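You operate a simulated robot arm through the tools that you are given. There is no shell and no other tool.

Carry out the task below with a simulated robot arm. There is one attempt and no reset: what you move stays moved.

Task
Move the yellow plug to P7, pull the nut up, then dab it with paint.
Fine: to the mark with the red wrench; wrench and marker are laid on the bench; leave the other plug, the nuts of P3 and P4 and the other ports as they are.

Only the result counts: the job must be done as asked and must still hold three seconds after the hand-in. Knocking over, shifting, dropping, spilling or breaking anything else fails it.

Robot
A 6-joint arm with a two-finger parallel gripper, fixed in place. Base frame: the origin is at the foot of the arm, x ahead of it, y to its left, z up; the work surface is at about z = 0.78. Lengths are in m, angles in rad, forces in N, time in s.
Its first joint turns from -2.897 to 2.897 rad. Payload 3.43 kg.
Tool frame: the origin (TCP) lies between the finger pads and is the grasp point; the fingertips stand 0.034 m ahead of it; z points along the fingers, y is the line along which they close. The gripper opens to 0.128 m. The fingers are 0.024 m wide and 0.012 m thick; the gripper's body (0.048 by 0.13 m) begins 0.096 m behind the TCP.
Orientation is told as [roll, pitch, yaw] about the base's x, y, z axes, in that order, counted from this pose: with the fingers straight down and closing along the base's y, the tool's x points along the base's -x, its y along +y and its z along -z.

Tools
- The arm moves only by the tool nudge_tool. Its argument "rows" is a list of rows, each a list of 2 entries, a list of its own where there are three numbers: the shift along the base's x, y, z in m, then the turn, a rotation vector about the base's x, y, z in rad. In form: [[[x, y, z], [rx, ry, rz]], ...]. A call has 1 to 20 rows; each row shifts and turns the commanded pose from where the row before left it. "claw" is the finger opening in m, from 0 to 0.128, set as the call begins (left out, the last holds). Each row takes 0.2 s and may step no farther than 0.05 m and 0.15 rad from the row before; otherwise, or with a gripper value out of range, the whole call is refused. Where a pose cannot be reached the arm comes as near as it can. A force on the tool above 40 N (or 10 N above the force at the start of the call, whichever is more), or a blocked arm, ends the call early, and 0.2 s more pass. Each finger travels about 0.153 m/s and halts on what it meets, pressing with about 43 N; the grip force reading is that of the motor and also rises with nothing between the fingers. The clock runs only during rows and for 0.2 s after the last one: add rows that do not move to give the fingers time. It gives the time, the measured TCP pose, the force on the tool (base axes), the opening and the grip force at its end, in the units of the frame above (readings bear some noise), with the torque about the TCP (base axes, N m) and any sound that the robot's microphone picked up.
- Cameras (640 x 400 px; columns grow to the right, rows downward): "scene" is fixed at [0.0497, -0.6493, 1.3669]; the picture's right is [0.26, -0.96, 0.00], its down [-0.75, -0.21, -0.62] and it looks along [0.60, 0.17, -0.78] (base axes); focal length 257 px, centre (320, 200). "wrist" rides on the gripper at [0.076, -0.011, -0.16] in the tool frame; the picture's right is [0.15, 0.99, 0.00], its down [-0.88, 0.13, -0.46] and it looks along [-0.45, 0.07, 0.89] (tool axes); focal length 234 px, centre (320, 200). There is no depth. A picture from a camera that has moved, and an enlarged one, comes with that camera's place and axes in the base frame and with its lens.
- capture(camera): a new picture of that camera. The clock stands still meanwhile.
- enlarge(camera, box): a new picture of the part [left, top, right, bottom] of that camera's present view, enlarged. The clock stands still meanwhile.
- sign_off(): hands the job in; it is judged then, once.

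Places have to be worked out from the pictures, the camera data and where the tool is seen. Open the gripper and draw the arm clear of the work before you hand the job in, unless the task says otherwise.

The tools are called as name(argument=value, ...) on one line, values as JSON. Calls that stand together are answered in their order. nudge_tool: Moves the arm, as the interface text tells. Its arguments: {"type":"object","properties":{"rows":{"type":"array"},"claw":{"type":"number"}},"required":["rows"]} The other tools are called the same way: capture (camera) takes a picture; enlarge (camera, box) takes an enlarged picture of a part of a camera's view; sign_off () hands the job in.

At the start:

```text
time: 0.0
ee_pos: [0.2851, -0.5231, 1.151]
ee_rot: [-0.002, 0.002, -0.001]
force: [-0.5, -0.1, -0.1]
ft_torque: [0.0, 0.0, 0.03]
gripper_width: 0.1279
finger_force: 0.1
```

scene: 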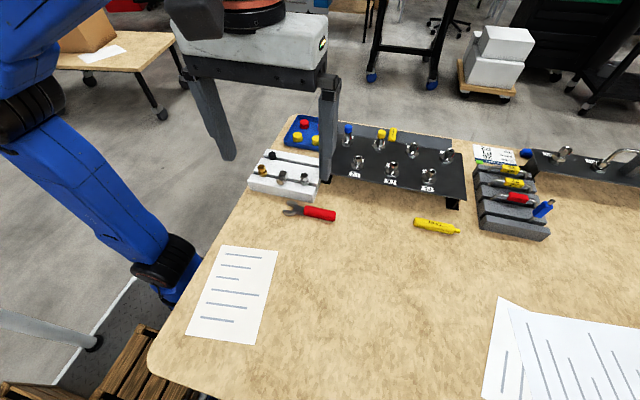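
wrist: 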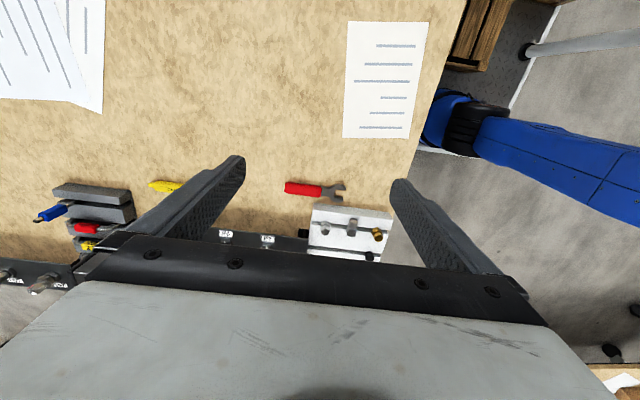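

I'll start with close-up views of the work area to identify the ports, plugs, wrench and markers.

enlarge(camera="scene", box=[320, 110, 480, 210])

enlarge(camera="scene", box=[240, 110, 400, 210])

enlarge(camera="scene", box=[400, 140, 560, 240])

enlarge(camera="scene", box=[500, 120, 640, 208])

```text
4.00 times, centred on (400, 160) of scene
camera zoom: at [0.0497, -0.6493, 1.3669], right [0.26, -0.96, 0.0], down [-0.75, -0.21, -0.62], along [0.6, 0.17, -0.78], focal length 1026 px, centre (0, 360)
```

zoom: 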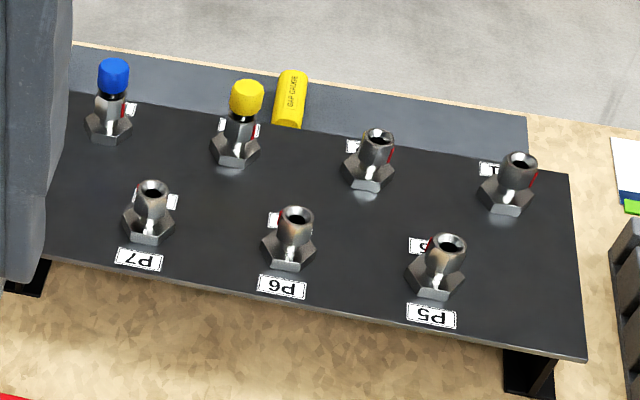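

```text
4.00 times, centred on (320, 160) of scene
camera zoom: at [0.0497, -0.6493, 1.3669], right [0.26, -0.96, 0.0], down [-0.75, -0.21, -0.62], along [0.6, 0.17, -0.78], focal length 1026 px, centre (320, 360)
```

zoom: 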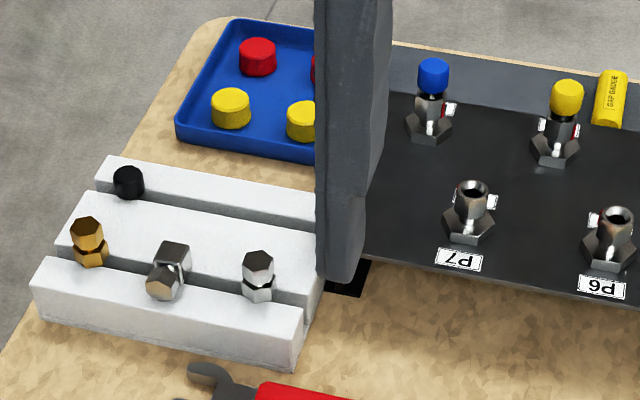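

```text
4.00 times, centred on (480, 190) of scene
camera zoom: at [0.0497, -0.6493, 1.3669], right [0.26, -0.96, 0.0], down [-0.75, -0.21, -0.62], along [0.6, 0.17, -0.78], focal length 1026 px, centre (-320, 240)
```

zoom: 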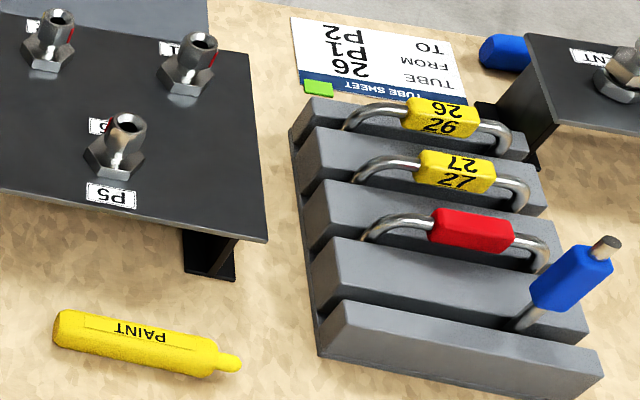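

```text
4.55 times, centred on (570, 164) of scene
camera zoom: at [0.0497, -0.6493, 1.3669], right [0.26, -0.96, 0.0], down [-0.75, -0.21, -0.62], along [0.6, 0.17, -0.78], focal length 1166 px, centre (-816, 364)
```

zoom: 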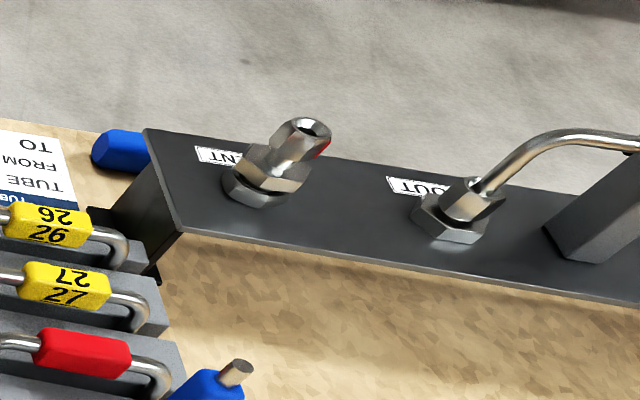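

The scene shows P3 holding the yellow plug and P4 the blue one, with P7 empty, the red wrench near the white block and a PAINT marker on the bench. I'll move the hand to look at the fittings from nearer with the wrist camera.

nudge_tool(rows=[[[0.0, -0.05, 0.0], [0, 0, 0]], [[0.0, -0.05, 0.0], [0, 0, 0]], [[0.0, -0.05, 0.0], [0, 0, 0]], [[0.0, 0, 0.0], [0, 0, 0]]])

capture(camera="wrist")

capture(camera="scene")

```text
time: 1.0
ee_pos: [0.2839, -0.6714, 1.1463]
ee_rot: [-0.007, 0.002, 0.001]
force: [0.4, 0.0, -0.4]
ft_torque: [0.0, -0.02, -0.02]
gripper_width: 0.128
finger_force: 0.0
out of reach, approached as far as the arm can: row 3
```

```text
taken
camera wrist: at [0.2081, -0.6812, 1.3067], right [-0.15, 0.99, -0.01], down [0.88, 0.13, 0.45], along [0.45, 0.06, -0.89], focal length 234 px, centre (320, 200)
```

wrist: 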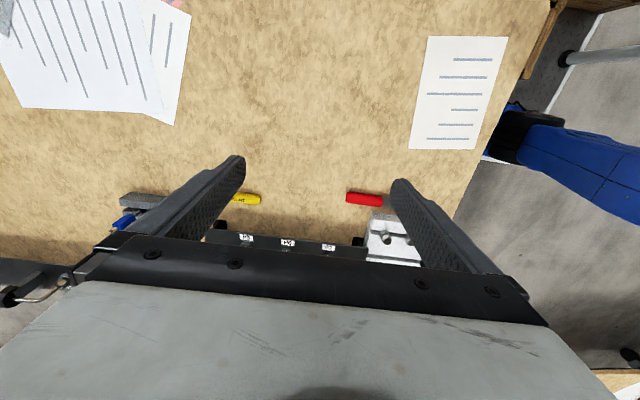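

```text
taken
```

scene: 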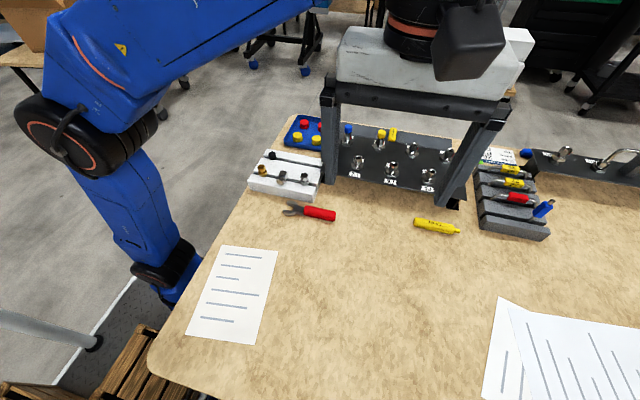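

The enlarged views seem to be re-rendered with real detail, so I'll zoom strongly on the fittings from the scene camera.

enlarge(camera="scene", box=[362, 120, 410, 150])

enlarge(camera="scene", box=[336, 148, 384, 178])

enlarge(camera="scene", box=[244, 140, 340, 200])

enlarge(camera="scene", box=[272, 190, 352, 240])

enlarge(camera="scene", box=[400, 205, 480, 255])

```text
13.33 times, centred on (386, 135) of scene
camera zoom: at [0.0497, -0.6493, 1.3669], right [0.26, -0.96, 0.0], down [-0.75, -0.21, -0.62], along [0.6, 0.17, -0.78], focal length 3421 px, centre (-560, 1067)
```

zoom: 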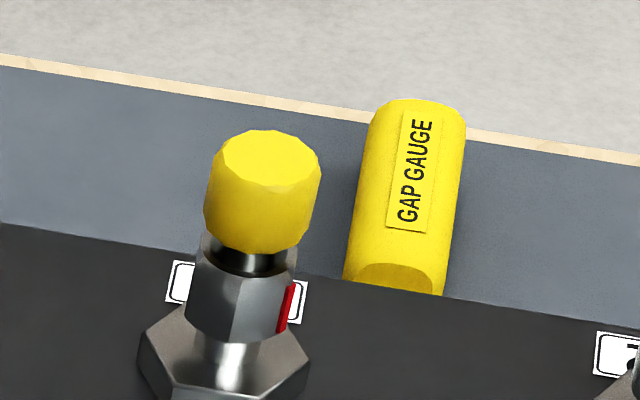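

```text
13.33 times, centred on (360, 163) of scene
camera zoom: at [0.0497, -0.6493, 1.3669], right [0.26, -0.96, 0.0], down [-0.75, -0.21, -0.62], along [0.6, 0.17, -0.78], focal length 3421 px, centre (-213, 693)
```

zoom: 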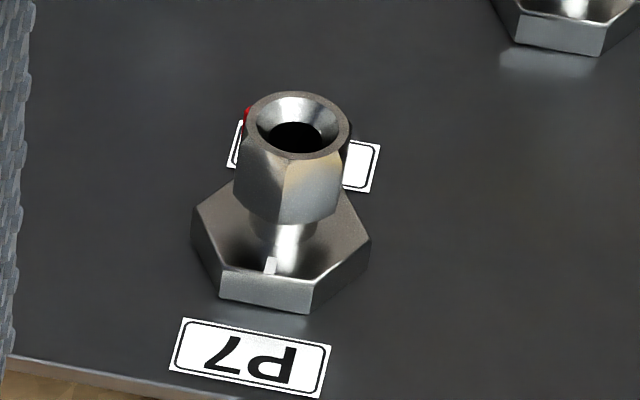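

```text
6.67 times, centred on (292, 170) of scene
camera zoom: at [0.0497, -0.6493, 1.3669], right [0.26, -0.96, 0.0], down [-0.75, -0.21, -0.62], along [0.6, 0.17, -0.78], focal length 1711 px, centre (507, 400)
```

zoom: 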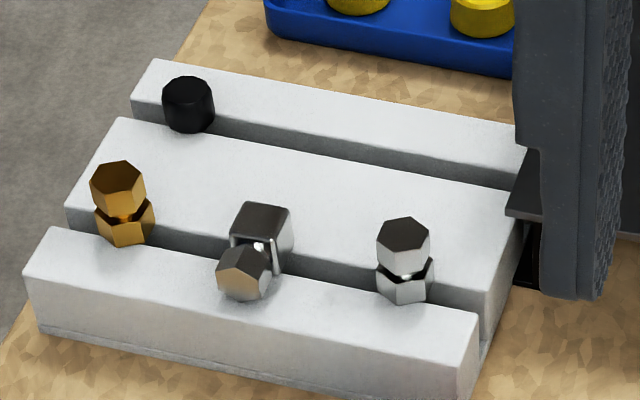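

```text
8.00 times, centred on (312, 215) of scene
camera zoom: at [0.0497, -0.6493, 1.3669], right [0.26, -0.96, 0.0], down [-0.75, -0.21, -0.62], along [0.6, 0.17, -0.78], focal length 2053 px, centre (384, 80)
```

zoom: 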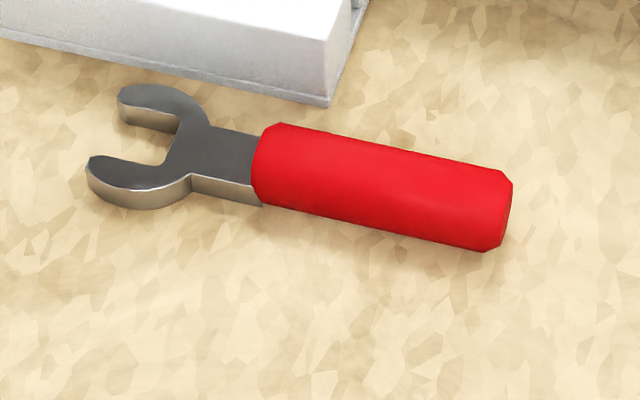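

```text
8.00 times, centred on (440, 230) of scene
camera zoom: at [0.0497, -0.6493, 1.3669], right [0.26, -0.96, 0.0], down [-0.75, -0.21, -0.62], along [0.6, 0.17, -0.78], focal length 2053 px, centre (-640, -40)
```

zoom: 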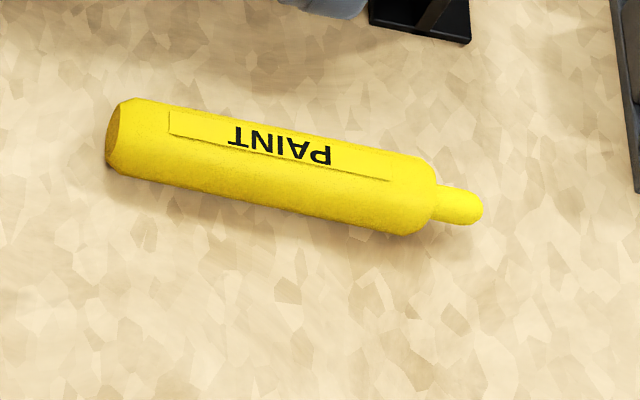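

The zoom gives true detail: each port has a body hex with a light tick and a nut with a red mark. I'll look closely at the other ports, the tray, the VENT/OUT fittings and the tube sheet for reference.

enlarge(camera="scene", box=[336, 118, 384, 148])

enlarge(camera="scene", box=[366, 130, 390, 155])

enlarge(camera="scene", box=[390, 138, 438, 168])

enlarge(camera="scene", box=[370, 155, 418, 185])

enlarge(camera="scene", box=[406, 160, 454, 190])

enlarge(camera="scene", box=[470, 138, 534, 178])

enlarge(camera="scene", box=[540, 135, 640, 195])

enlarge(camera="scene", box=[282, 110, 330, 140])

```text
13.33 times, centred on (360, 133) of scene
camera zoom: at [0.0497, -0.6493, 1.3669], right [0.26, -0.96, 0.0], down [-0.75, -0.21, -0.62], along [0.6, 0.17, -0.78], focal length 3421 px, centre (-213, 1093)
```

zoom: 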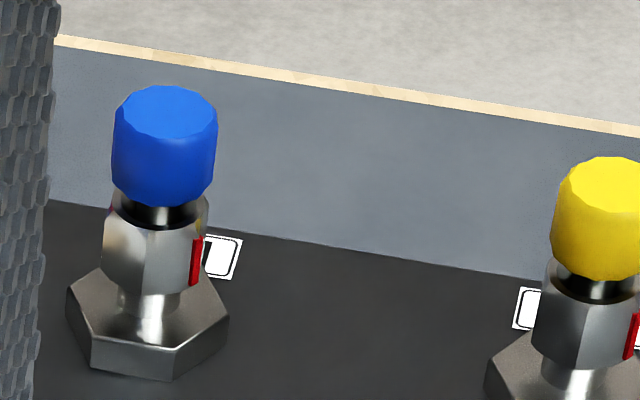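

```text
16.00 times, centred on (378, 142) of scene
camera zoom: at [0.0497, -0.6493, 1.3669], right [0.26, -0.96, 0.0], down [-0.75, -0.21, -0.62], along [0.6, 0.17, -0.78], focal length 4105 px, centre (-608, 1120)
```

zoom: 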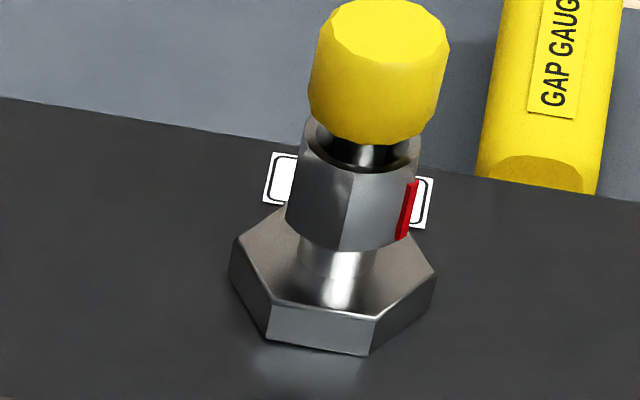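

```text
13.33 times, centred on (414, 153) of scene
camera zoom: at [0.0497, -0.6493, 1.3669], right [0.26, -0.96, 0.0], down [-0.75, -0.21, -0.62], along [0.6, 0.17, -0.78], focal length 3421 px, centre (-933, 827)
```

zoom: 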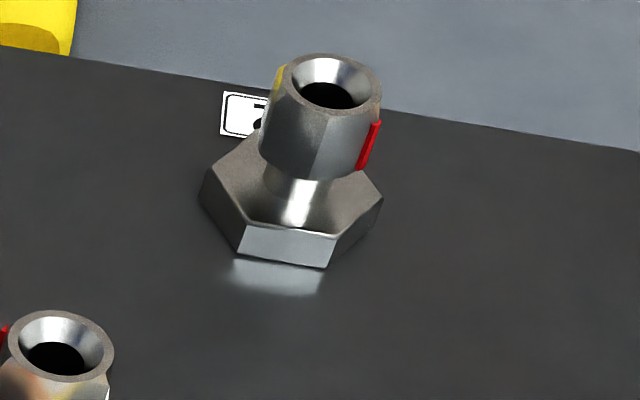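

```text
13.33 times, centred on (394, 170) of scene
camera zoom: at [0.0497, -0.6493, 1.3669], right [0.26, -0.96, 0.0], down [-0.75, -0.21, -0.62], along [0.6, 0.17, -0.78], focal length 3421 px, centre (-667, 600)
```

zoom: 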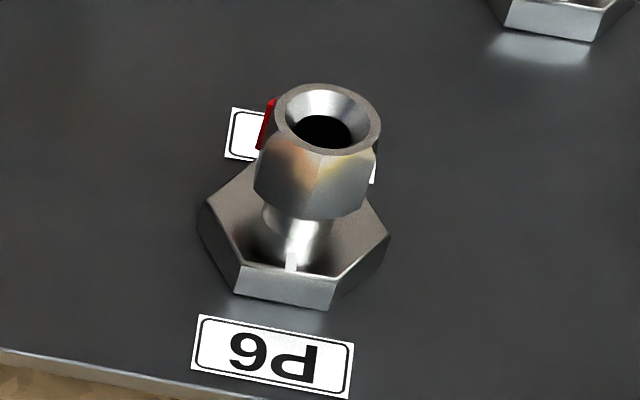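

```text
13.33 times, centred on (430, 175) of scene
camera zoom: at [0.0497, -0.6493, 1.3669], right [0.26, -0.96, 0.0], down [-0.75, -0.21, -0.62], along [0.6, 0.17, -0.78], focal length 3421 px, centre (-1147, 533)
```

zoom: 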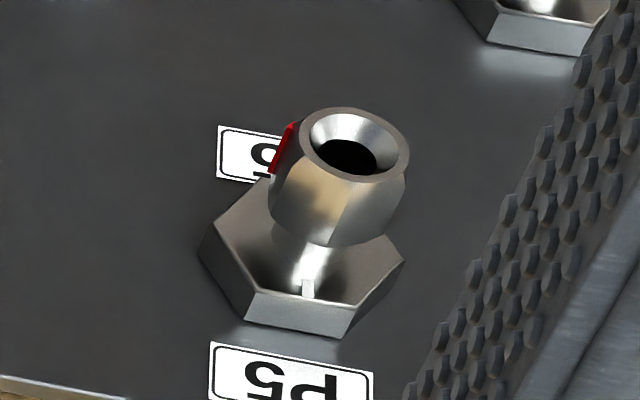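

```text
10.00 times, centred on (502, 158) of scene
camera zoom: at [0.0497, -0.6493, 1.3669], right [0.26, -0.96, 0.0], down [-0.75, -0.21, -0.62], along [0.6, 0.17, -0.78], focal length 2566 px, centre (-1500, 620)
```

zoom: 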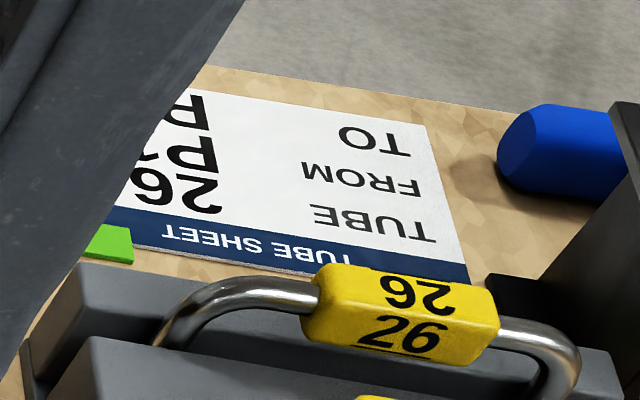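

```text
6.40 times, centred on (590, 165) of scene
camera zoom: at [0.0497, -0.6493, 1.3669], right [0.26, -0.96, 0.0], down [-0.75, -0.21, -0.62], along [0.6, 0.17, -0.78], focal length 1642 px, centre (-1408, 424)
```

zoom: 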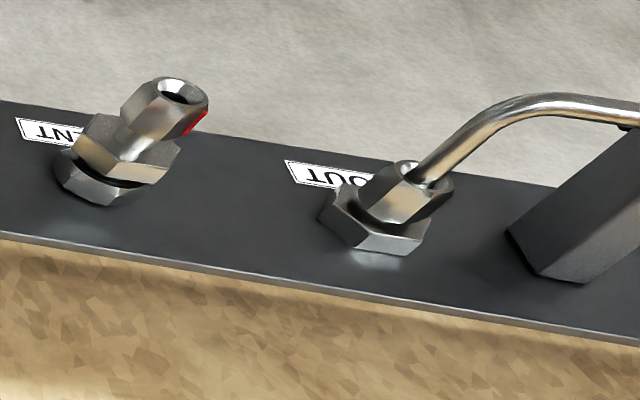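

```text
13.33 times, centred on (306, 125) of scene
camera zoom: at [0.0497, -0.6493, 1.3669], right [0.26, -0.96, 0.0], down [-0.75, -0.21, -0.62], along [0.6, 0.17, -0.78], focal length 3421 px, centre (507, 1200)
```

zoom: 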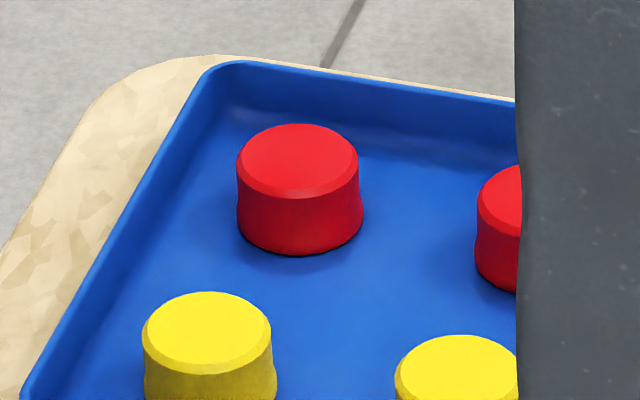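

The layout is clear: P3 has the yellow plug, P7 is empty with its nut's red mark at the back-left and the body tick at the front. I'll move over P7 and narrow the fingers to look straight down with the wrist camera.

nudge_tool(rows=[[[0.05, 0.01, -0.01], [0, 0, 0]], [[0.05, 0.01, -0.01], [0, 0, 0]], [[0.05, 0.01, -0.01], [0, 0, 0]], [[0.05, 0.01, -0.01], [0, 0, 0]], [[0.05, 0.01, -0.01], [0, 0, 0]], [[0.05, 0.01, -0.01], [0, 0, 0]], [[0, 0, 0], [0, 0, 0]]], claw=0.06)

capture(camera="wrist")

capture(camera="scene")

```text
refused: row 1 steps farther than a row can; nothing moved
```

```text
taken
camera wrist: at [0.2081, -0.6812, 1.3067], right [-0.15, 0.99, -0.01], down [0.88, 0.13, 0.45], along [0.45, 0.06, -0.89], focal length 234 px, centre (320, 200)
```

wrist: 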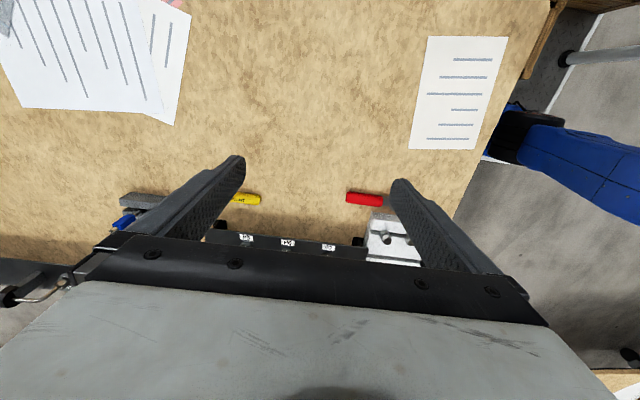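

```text
taken
```

scene: 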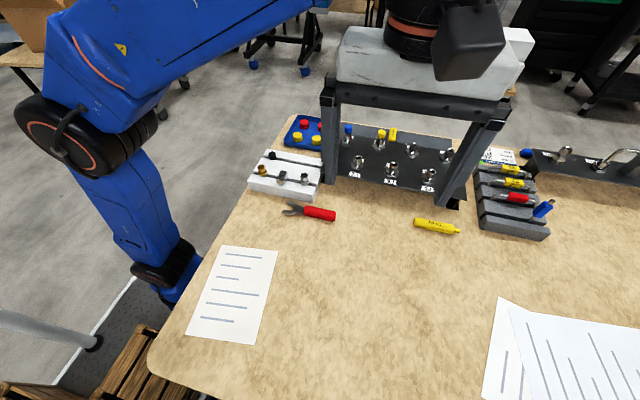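

The step was too long; I'll repeat with shorter rows, descending a little as the hand moves out.

nudge_tool(rows=[[[0.03, 0.025, -0.025], [0, 0, 0]], [[0.04, 0.015, -0.02], [0, 0, 0]], [[0.045, 0.01, -0.015], [0, 0, 0]], [[0.045, 0.0, -0.015], [0, 0, 0]], [[0.045, 0.0, -0.015], [0, 0, 0]], [[0.045, 0.0, -0.01], [0, 0, 0]], [[0.045, 0.0, 0.0], [0, 0, 0]], [[0, 0, 0], [0, 0, 0]]], claw=0.06)

capture(camera="wrist")

capture(camera="scene")

```text
time: 2.8
ee_pos: [0.5811, -0.62, 1.0429]
ee_rot: [-0.003, 0.003, 0.0]
force: [0.6, 0.3, 0.0]
ft_torque: [-0.01, 0.01, 0.0]
gripper_width: 0.0598
finger_force: 0.0
```

```text
taken
camera wrist: at [0.505, -0.6312, 1.2045], right [-0.15, 0.99, 0.0], down [0.88, 0.13, 0.45], along [0.45, 0.07, -0.89], focal length 234 px, centre (320, 200)
```

wrist: 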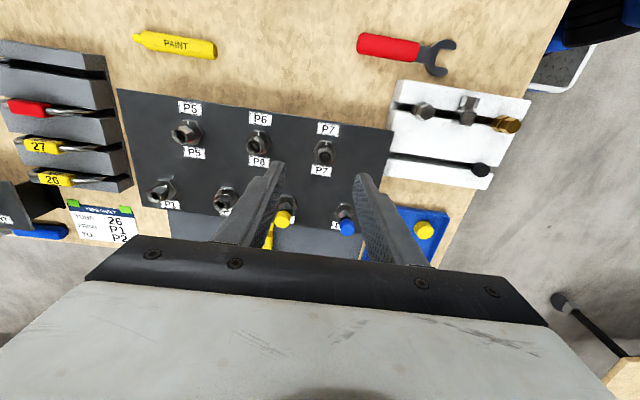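

```text
taken
```

scene: 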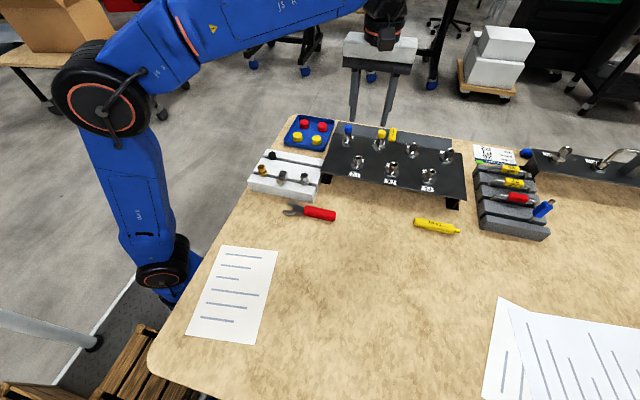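

Good view now. I'll zoom in with both cameras on P7, P3 and the tools to triangulate.

enlarge(camera="wrist", box=[288, 120, 352, 180])

enlarge(camera="wrist", box=[256, 190, 336, 240])

enlarge(camera="wrist", box=[340, 20, 480, 108])

enlarge(camera="wrist", box=[120, 10, 240, 85])

enlarge(camera="scene", box=[336, 148, 384, 178])

enlarge(camera="scene", box=[320, 120, 480, 220])

```text
6.67 times, centred on (320, 150) of wrist
camera zoom: at [0.505, -0.6312, 1.2045], right [-0.15, 0.99, 0.0], down [0.88, 0.13, 0.45], along [0.45, 0.07, -0.89], focal length 1561 px, centre (320, 533)
```

zoom: 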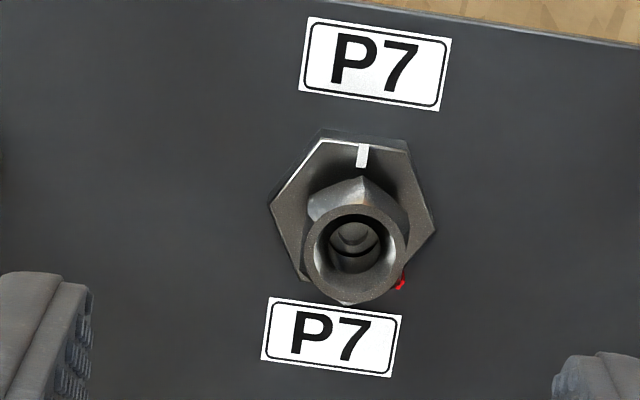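

```text
8.00 times, centred on (296, 215) of wrist
camera zoom: at [0.505, -0.6312, 1.2045], right [-0.15, 0.99, 0.0], down [0.88, 0.13, 0.45], along [0.45, 0.07, -0.89], focal length 1873 px, centre (512, 80)
```

zoom: 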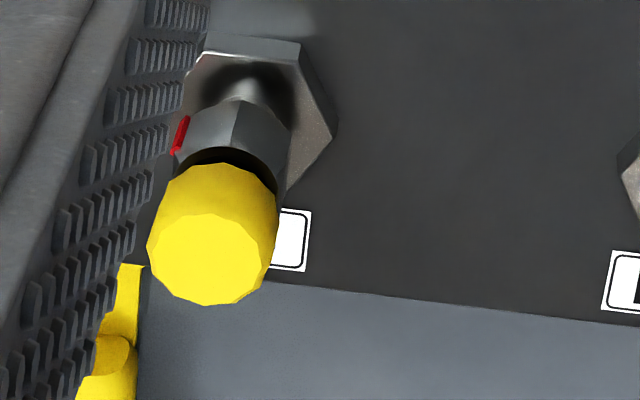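

```text
4.55 times, centred on (410, 64) of wrist
camera zoom: at [0.505, -0.6312, 1.2045], right [-0.15, 0.99, 0.0], down [0.88, 0.13, 0.45], along [0.45, 0.07, -0.89], focal length 1064 px, centre (-89, 818)
```

zoom: 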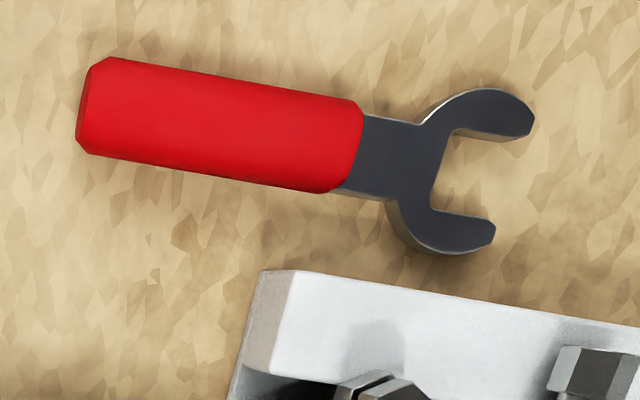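

```text
5.33 times, centred on (180, 48) of wrist
camera zoom: at [0.505, -0.6312, 1.2045], right [-0.15, 0.99, 0.0], down [0.88, 0.13, 0.45], along [0.45, 0.07, -0.89], focal length 1249 px, centre (1067, 1013)
```

zoom: 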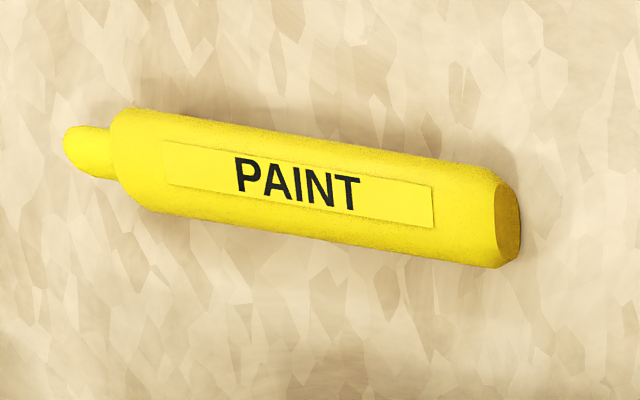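

```text
13.33 times, centred on (360, 163) of scene
camera zoom: at [0.0497, -0.6493, 1.3669], right [0.26, -0.96, 0.0], down [-0.75, -0.21, -0.62], along [0.6, 0.17, -0.78], focal length 3421 px, centre (-213, 693)
```

zoom: 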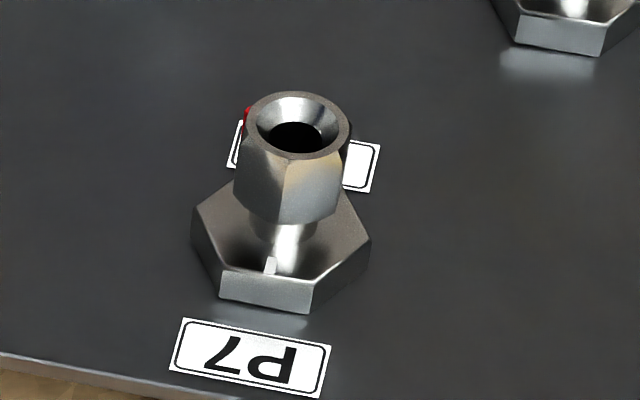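

```text
4.00 times, centred on (400, 170) of scene
camera zoom: at [0.0497, -0.6493, 1.3669], right [0.26, -0.96, 0.0], down [-0.75, -0.21, -0.62], along [0.6, 0.17, -0.78], focal length 1026 px, centre (0, 320)
```

zoom: 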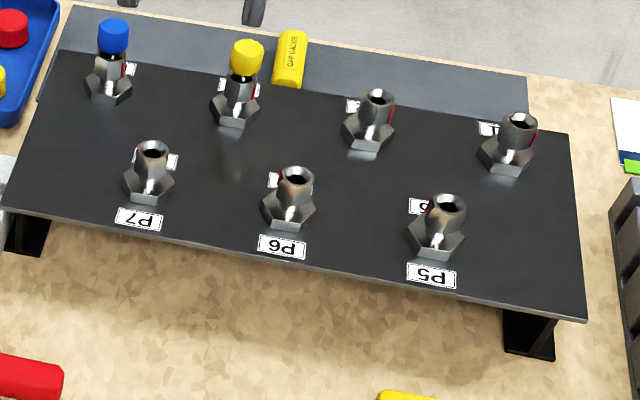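

Triangulating: P7's nut top is at about (0.602, -0.609, 0.879), the plate top is at 0.842, and the yellow plug's top is at about (0.706, -0.659, 0.900). I'll go to a hover above the yellow plug and check alignment.

nudge_tool(rows=[[[0.03, -0.01, -0.012], [0, 0, 0]], [[0.03, -0.01, -0.012], [0, 0, 0]], [[0.03, -0.01, -0.012], [0, 0, 0]], [[0.034, -0.009, -0.012], [0, 0, 0]], [[0, 0, 0], [0, 0, 0]], [[0, 0, 0], [0, 0, 0]]], claw=0.05)

capture(camera="wrist")

enlarge(camera="scene", box=[320, 90, 480, 190])

```text
time: 4.2
ee_pos: [0.7033, -0.6625, 0.9968]
ee_rot: [-0.002, 0.002, 0.0]
force: [1.3, -0.3, 0.3]
ft_torque: [-0.04, -0.02, 0.0]
gripper_width: 0.0504
finger_force: 0.0
```

```text
taken
camera wrist: at [0.6279, -0.6716, 1.1578], right [-0.15, 0.99, 0.0], down [0.88, 0.13, 0.45], along [0.45, 0.07, -0.89], focal length 234 px, centre (320, 200)
```

wrist: 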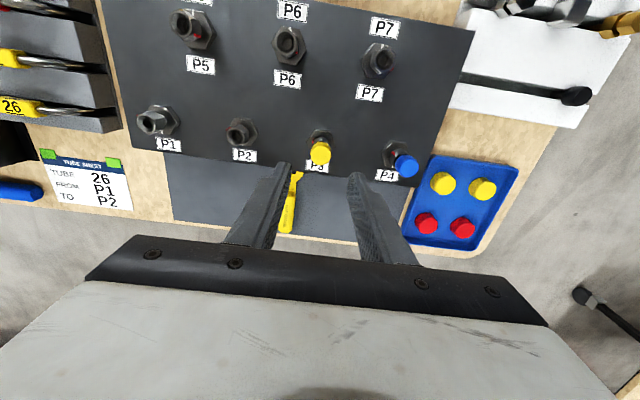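

```text
4.00 times, centred on (400, 140) of scene
camera zoom: at [0.0497, -0.6493, 1.3669], right [0.26, -0.96, 0.0], down [-0.75, -0.21, -0.62], along [0.6, 0.17, -0.78], focal length 1026 px, centre (0, 440)
```

zoom: 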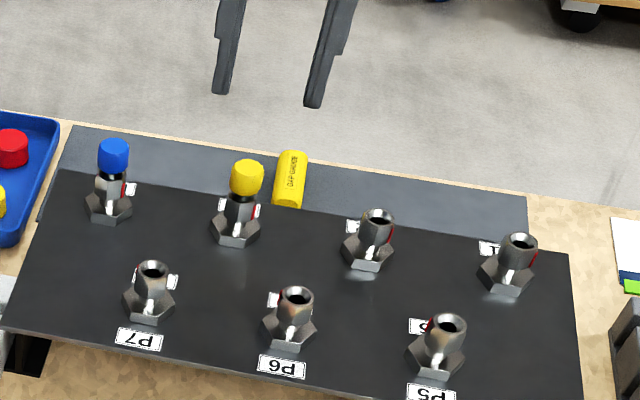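

The hover is reachable. I'll zoom the wrist view on the plug for fine alignment between the fingers.

enlarge(camera="wrist", box=[288, 125, 352, 165])

enlarge(camera="wrist", box=[240, 120, 400, 220])

```text
10.00 times, centred on (320, 145) of wrist
camera zoom: at [0.6279, -0.6716, 1.1578], right [-0.15, 0.99, 0.0], down [0.88, 0.13, 0.45], along [0.45, 0.07, -0.89], focal length 2342 px, centre (320, 750)
```

zoom: 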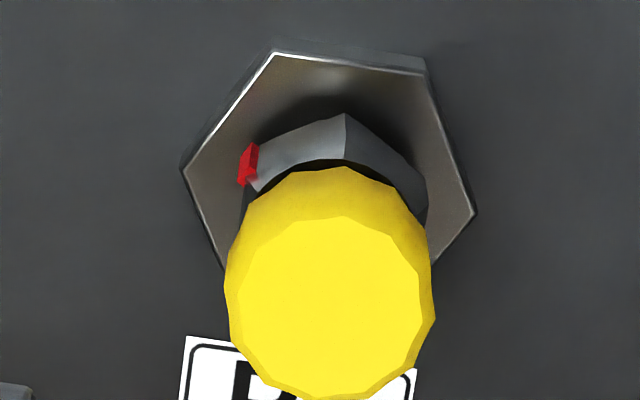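

```text
4.00 times, centred on (320, 170) of wrist
camera zoom: at [0.6279, -0.6716, 1.1578], right [-0.15, 0.99, 0.0], down [0.88, 0.13, 0.45], along [0.45, 0.07, -0.89], focal length 937 px, centre (320, 320)
```

zoom: 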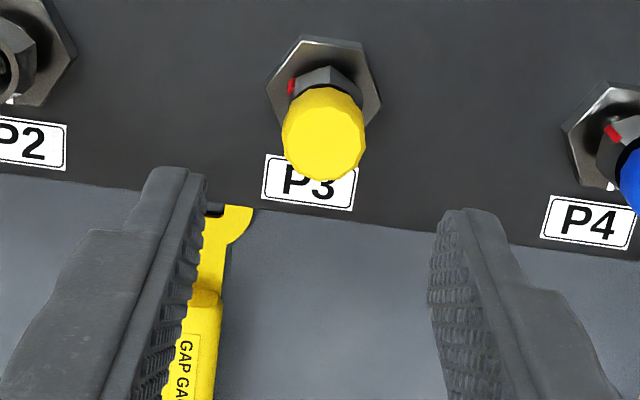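

The plug sits at about (0.704, -0.659), so I'm within 1–2 mm. I'll shift slightly and descend so the fingertips come level with the cap's lower edge (TCP z ≈ 0.916), fingers still open.

nudge_tool(rows=[[[0.0005, 0.0015, -0.02], [0, 0, 0]], [[0, 0, -0.02], [0, 0, 0]], [[0, 0, -0.02], [0, 0, 0]], [[0, 0, -0.021], [0, 0, 0]], [[0, 0, 0], [0, 0, 0]], [[0, 0, 0], [0, 0, 0]]])

enlarge(camera="wrist", box=[240, 120, 400, 220])

enlarge(camera="scene", box=[348, 110, 412, 150])

```text
time: 5.6
ee_pos: [0.7034, -0.6583, 0.915]
ee_rot: [-0.002, 0.001, -0.001]
force: [0.0, -0.4, -0.5]
ft_torque: [-0.02, -0.03, -0.02]
gripper_width: 0.0501
finger_force: 0.0
```

```text
4.00 times, centred on (320, 170) of wrist
camera zoom: at [0.6286, -0.6691, 1.0767], right [-0.15, 0.99, 0.0], down [0.88, 0.13, 0.45], along [0.45, 0.07, -0.89], focal length 937 px, centre (320, 320)
```

zoom: 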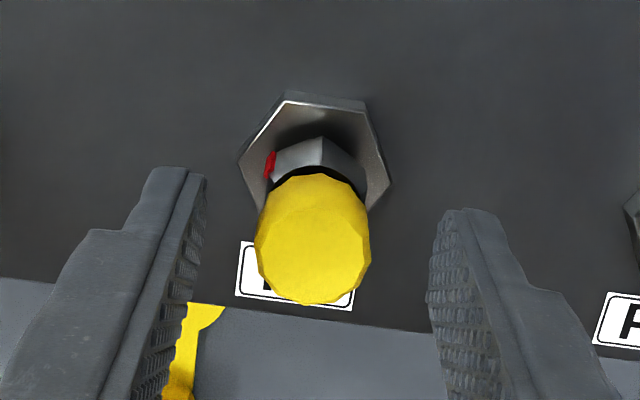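

```text
10.00 times, centred on (380, 130) of scene
camera zoom: at [0.0497, -0.6493, 1.3669], right [0.26, -0.96, 0.0], down [-0.75, -0.21, -0.62], along [0.6, 0.17, -0.78], focal length 2566 px, centre (-280, 900)
```

zoom: 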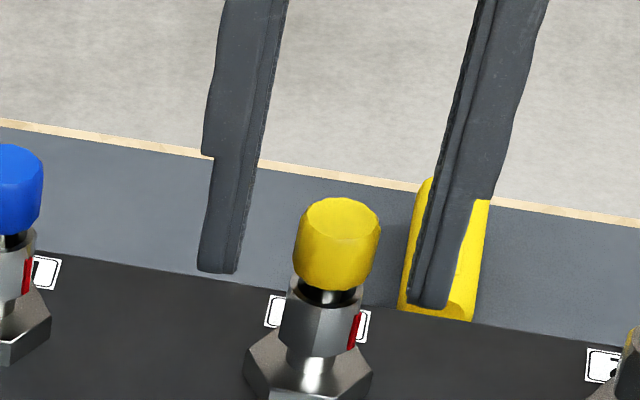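

The fingertips straddle the cap well, just above the nut. I'll centre by 1–2 mm and close on the cap.

nudge_tool(rows=[[[-0.002, -0.001, 0], [0, 0, 0]], [[0, 0, 0], [0, 0, 0]], [[0, 0, 0], [0, 0, 0]]])

nudge_tool(rows=[[[0, 0, 0], [0, 0, 0]], [[0, 0, 0], [0, 0, 0]], [[0, 0, 0], [0, 0, 0]]], claw=0.018)

enlarge(camera="scene", box=[348, 110, 412, 150])

enlarge(camera="wrist", box=[240, 120, 400, 220])

```text
time: 6.4
ee_pos: [0.7021, -0.6592, 0.9152]
ee_rot: [-0.001, 0.0, -0.001]
force: [0.4, 0.2, 0.0]
ft_torque: [0.01, 0.0, -0.05]
gripper_width: 0.0499
finger_force: 0.1
```

```text
time: 7.2
ee_pos: [0.7015, -0.6595, 0.9158]
ee_rot: [0.001, 0.002, -0.001]
force: [4.1, -14.4, 2.6]
ft_torque: [-0.52, -0.28, 0.01]
gripper_width: 0.0217
finger_force: 43.3
```

```text
10.00 times, centred on (380, 130) of scene
camera zoom: at [0.0497, -0.6493, 1.3669], right [0.26, -0.96, 0.0], down [-0.75, -0.21, -0.62], along [0.6, 0.17, -0.78], focal length 2566 px, centre (-280, 900)
```

zoom: 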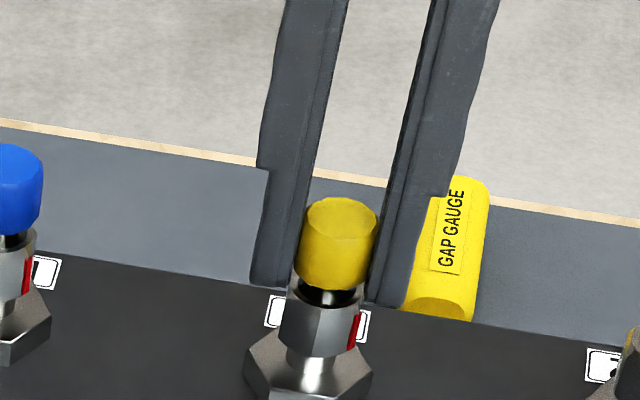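

```text
4.00 times, centred on (320, 170) of wrist
camera zoom: at [0.6263, -0.6709, 1.0767], right [-0.15, 0.99, 0.0], down [0.88, 0.13, 0.45], along [0.45, 0.06, -0.89], focal length 937 px, centre (320, 320)
```

zoom: 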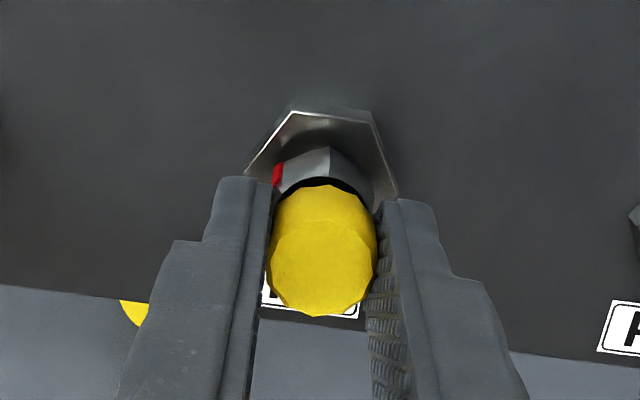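

Gripped (21.7 mm), but there's a 14 N side force in -y, so the hand is slightly off-centre. I'll shift a millimetre to relieve it before pulling.

nudge_tool(rows=[[[0.0, -0.001, 0], [0, 0, 0]], [[0, 0, 0], [0, 0, 0]]])

```text
time: 7.8
ee_pos: [0.7016, -0.6605, 0.915]
ee_rot: [-0.002, 0.002, -0.003]
force: [3.8, -8.9, 3.1]
ft_torque: [-0.27, -0.3, 0.01]
gripper_width: 0.0217
finger_force: 43.6
```

nudge_tool(rows=[[[0.0005, -0.0014, 0], [0, 0, 0]], [[0, 0, 0], [0, 0, 0]]])

```text
time: 8.4
ee_pos: [0.7017, -0.66, 0.9157]
ee_rot: [0.0, 0.004, 0.001]
force: [-8.1, 13.6, -2.1]
ft_torque: [0.55, 0.37, -0.03]
gripper_width: 0.0218
finger_force: 43.0
```

Overshot slightly; I'll back off by a fraction of a millimetre.

nudge_tool(rows=[[[-0.0003, 0.0008, 0], [0, 0, 0]], [[0, 0, 0], [0, 0, 0]]])

```text
time: 9.0
ee_pos: [0.7013, -0.6606, 0.9164]
ee_rot: [-0.001, 0.0, 0.001]
force: [-7.4, 14.8, -4.1]
ft_torque: [0.49, 0.54, -0.04]
gripper_width: 0.0215
finger_force: 43.0
```

nudge_tool(rows=[[[-0.0003, 0.001, 0], [0, 0, 0]], [[0, 0, 0], [0, 0, 0]]])

```text
time: 9.6
ee_pos: [0.7022, -0.6602, 0.9157]
ee_rot: [-0.001, 0.001, 0.0]
force: [-3.0, 5.9, -1.7]
ft_torque: [0.17, 0.15, -0.02]
gripper_width: 0.0216
finger_force: 43.1
```

The side force is down to about 6 N. Now I'll pull straight up gently and watch the forces.

nudge_tool(rows=[[[0, 0.0003, 0.002], [0, 0, 0]], [[0, 0, 0.002], [0, 0, 0]], [[0, 0, 0.002], [0, 0, 0]], [[0, 0, 0], [0, 0, 0]]])

enlarge(camera="scene", box=[348, 110, 412, 150])

```text
time: 10.6
ee_pos: [0.7031, -0.6593, 0.9223]
ee_rot: [-0.001, 0.001, 0.0]
force: [-0.2, 0.4, -0.1]
ft_torque: [-0.01, 0.03, 0.01]
gripper_width: 0.0204
finger_force: 43.3
```

```text
10.00 times, centred on (380, 130) of scene
camera zoom: at [0.0497, -0.6493, 1.3669], right [0.26, -0.96, 0.0], down [-0.75, -0.21, -0.62], along [0.6, 0.17, -0.78], focal length 2566 px, centre (-280, 900)
```

zoom: 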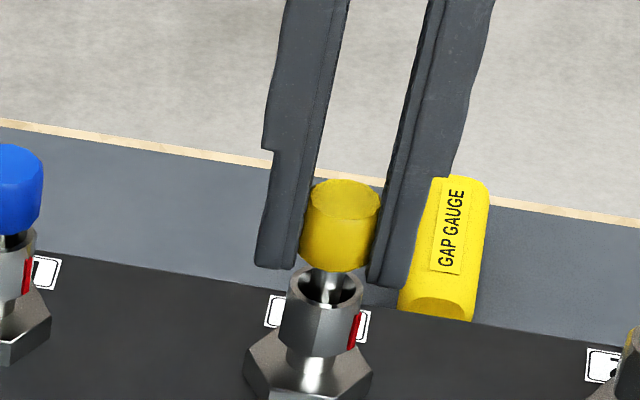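

The plug is rising freely with no load. I'll continue straight up.

nudge_tool(rows=[[[0, 0, 0.01], [0, 0, 0]], [[0, 0, 0.01], [0, 0, 0]], [[0, 0, 0.01], [0, 0, 0]], [[0, 0, 0.01], [0, 0, 0]], [[0, 0, 0.01], [0, 0, 0]], [[0, 0, 0], [0, 0, 0]]])

enlarge(camera="scene", box=[348, 100, 412, 140])

enlarge(camera="wrist", box=[240, 120, 400, 220])

```text
time: 12.0
ee_pos: [0.7021, -0.6591, 0.9722]
ee_rot: [-0.003, 0.002, 0.0]
force: [0.9, 0.6, -1.1]
ft_torque: [0.0, 0.0, 0.01]
gripper_width: 0.0204
finger_force: 43.2
```

```text
10.00 times, centred on (380, 120) of scene
camera zoom: at [0.0497, -0.6493, 1.3669], right [0.26, -0.96, 0.0], down [-0.75, -0.21, -0.62], along [0.6, 0.17, -0.78], focal length 2566 px, centre (-280, 1000)
```

zoom: 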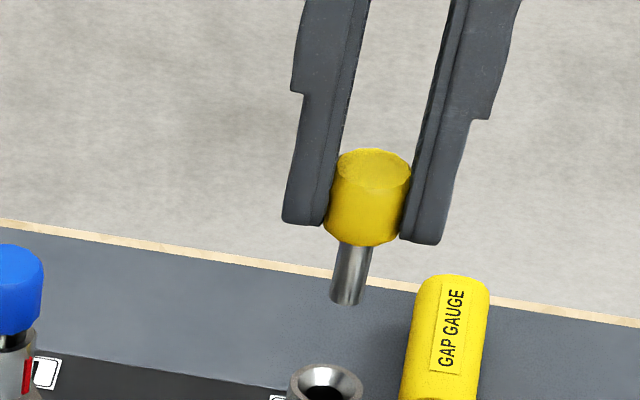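

```text
4.00 times, centred on (320, 170) of wrist
camera zoom: at [0.6262, -0.6705, 1.133], right [-0.15, 0.99, 0.0], down [0.88, 0.13, 0.45], along [0.45, 0.07, -0.89], focal length 937 px, centre (320, 320)
```

zoom: 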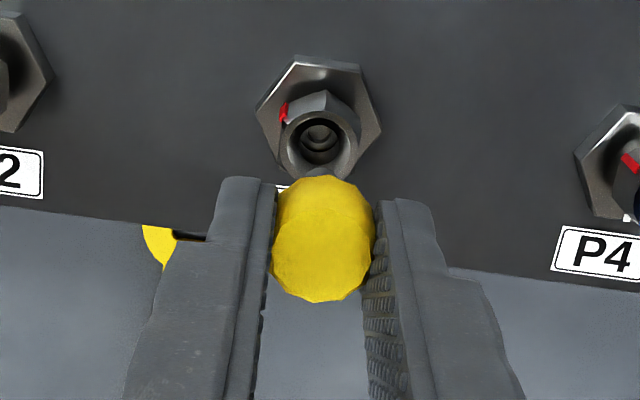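

The plug is out. Now I'll measure the P3→P7 offset from identical features (the empty nut rings) in the scene camera.

enlarge(camera="scene", box=[364, 131, 396, 151])

enlarge(camera="scene", box=[344, 153, 376, 173])

enlarge(camera="scene", box=[370, 105, 402, 125])

```text
16.00 times, centred on (380, 141) of scene
camera zoom: at [0.0497, -0.6493, 1.3669], right [0.26, -0.96, 0.0], down [-0.75, -0.21, -0.62], along [0.6, 0.17, -0.78], focal length 4105 px, centre (-640, 1144)
```

zoom: 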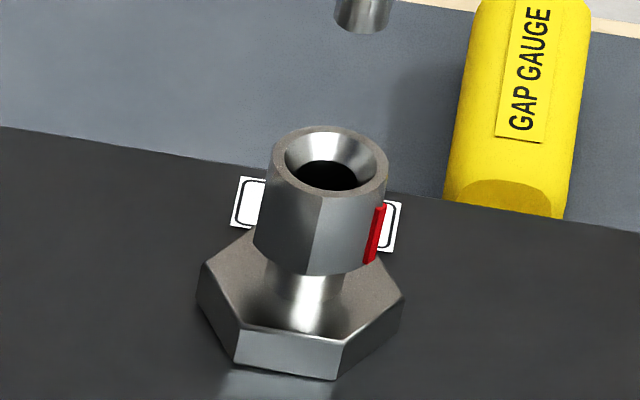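

```text
16.00 times, centred on (360, 163) of scene
camera zoom: at [0.0497, -0.6493, 1.3669], right [0.26, -0.96, 0.0], down [-0.75, -0.21, -0.62], along [0.6, 0.17, -0.78], focal length 4105 px, centre (-320, 792)
```

zoom: 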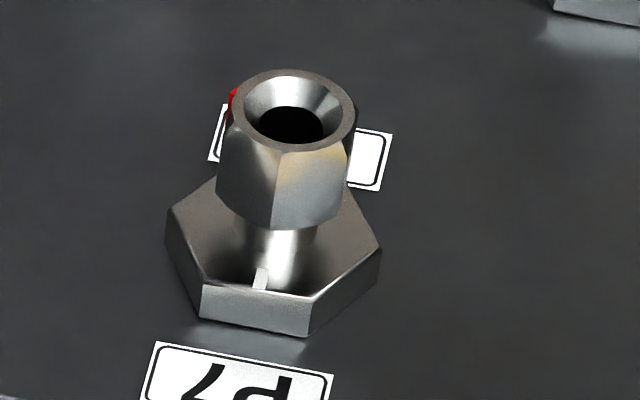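

```text
16.00 times, centred on (386, 115) of scene
camera zoom: at [0.0497, -0.6493, 1.3669], right [0.26, -0.96, 0.0], down [-0.75, -0.21, -0.62], along [0.6, 0.17, -0.78], focal length 4105 px, centre (-736, 1560)
```

zoom: 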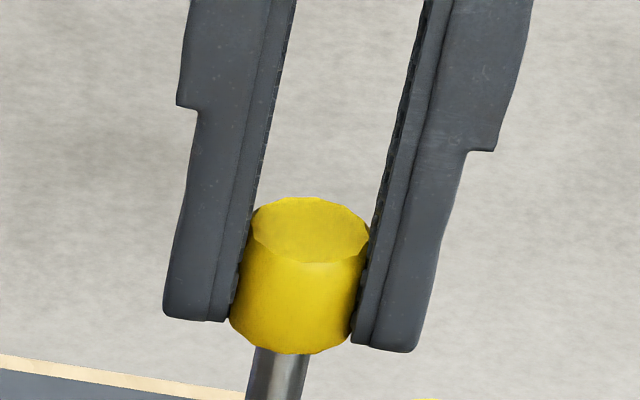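

The two empty nut rings give an offset P3→P7 of about (-0.100, +0.050) m at equal height, consistent with the measured TCP at P3. I'll move across at this height and check alignment over P7.

nudge_tool(rows=[[[-0.0335, 0.0167, 0], [0, 0, 0]], [[-0.0335, 0.0166, 0], [0, 0, 0]], [[-0.0334, 0.0166, 0], [0, 0, 0]], [[0, 0, 0], [0, 0, 0]], [[0, 0, 0], [0, 0, 0]]])

enlarge(camera="scene", box=[328, 130, 392, 170])

enlarge(camera="wrist", box=[240, 120, 400, 220])

```text
time: 13.2
ee_pos: [0.6013, -0.6094, 0.972]
ee_rot: [-0.002, -0.001, 0.001]
force: [-0.2, -0.3, -0.1]
ft_torque: [0.0, -0.02, -0.01]
gripper_width: 0.0205
finger_force: 43.4
```

```text
10.00 times, centred on (360, 150) of scene
camera zoom: at [0.0497, -0.6493, 1.3669], right [0.26, -0.96, 0.0], down [-0.75, -0.21, -0.62], along [0.6, 0.17, -0.78], focal length 2566 px, centre (-80, 700)
```

zoom: 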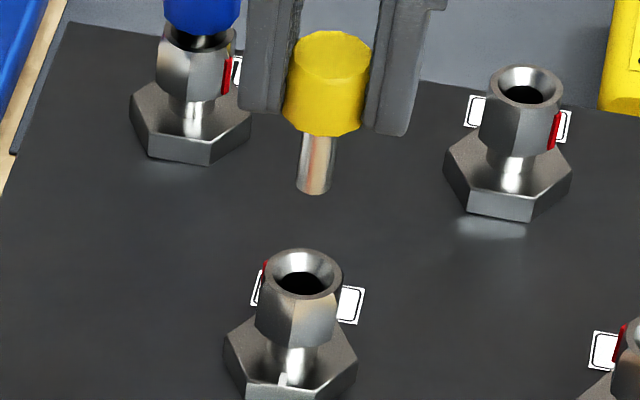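

```text
4.00 times, centred on (320, 170) of wrist
camera zoom: at [0.5262, -0.62, 1.1332], right [-0.15, 0.99, 0.0], down [0.88, 0.13, 0.45], along [0.45, 0.07, -0.89], focal length 937 px, centre (320, 320)
```

zoom: 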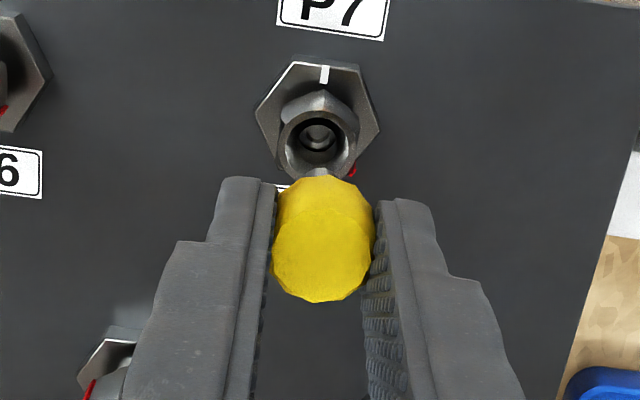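

Looks aligned; I'll zoom more for a fine check of stem versus hole.

enlarge(camera="scene", box=[340, 140, 372, 160])

enlarge(camera="scene", box=[340, 160, 372, 180])

enlarge(camera="wrist", box=[300, 142, 340, 167])

```text
16.00 times, centred on (356, 150) of scene
camera zoom: at [0.0497, -0.6493, 1.3669], right [0.26, -0.96, 0.0], down [-0.75, -0.21, -0.62], along [0.6, 0.17, -0.78], focal length 4105 px, centre (-256, 1000)
```

zoom: 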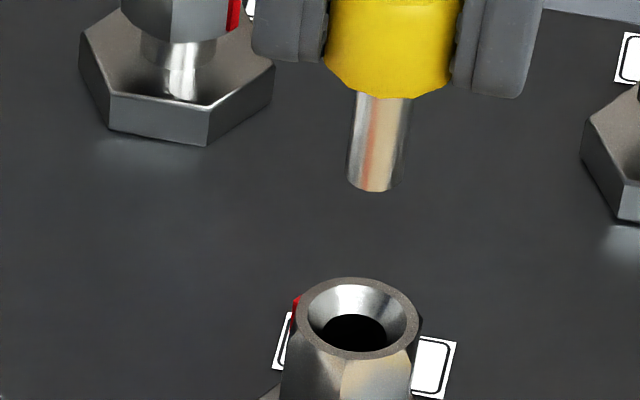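

```text
16.00 times, centred on (356, 170) of scene
camera zoom: at [0.0497, -0.6493, 1.3669], right [0.26, -0.96, 0.0], down [-0.75, -0.21, -0.62], along [0.6, 0.17, -0.78], focal length 4105 px, centre (-256, 680)
```

zoom: 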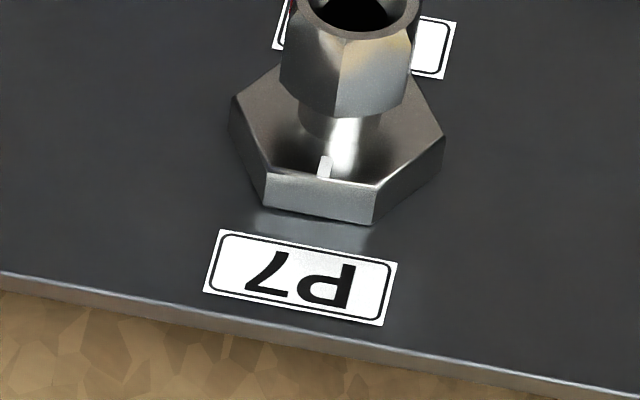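

```text
16.00 times, centred on (320, 154) of wrist
camera zoom: at [0.5262, -0.62, 1.1332], right [-0.15, 0.99, 0.0], down [0.88, 0.13, 0.45], along [0.45, 0.07, -0.89], focal length 3747 px, centre (320, 928)
```

zoom: 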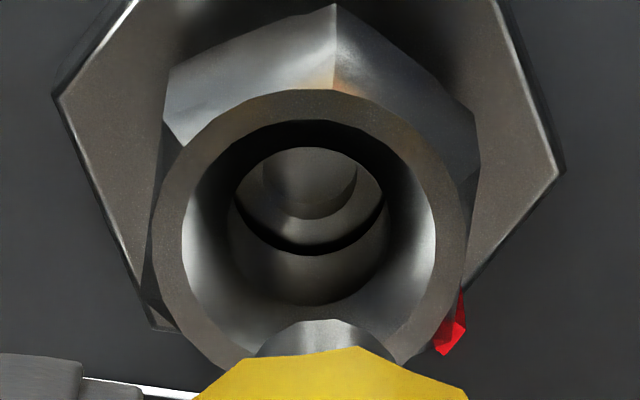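

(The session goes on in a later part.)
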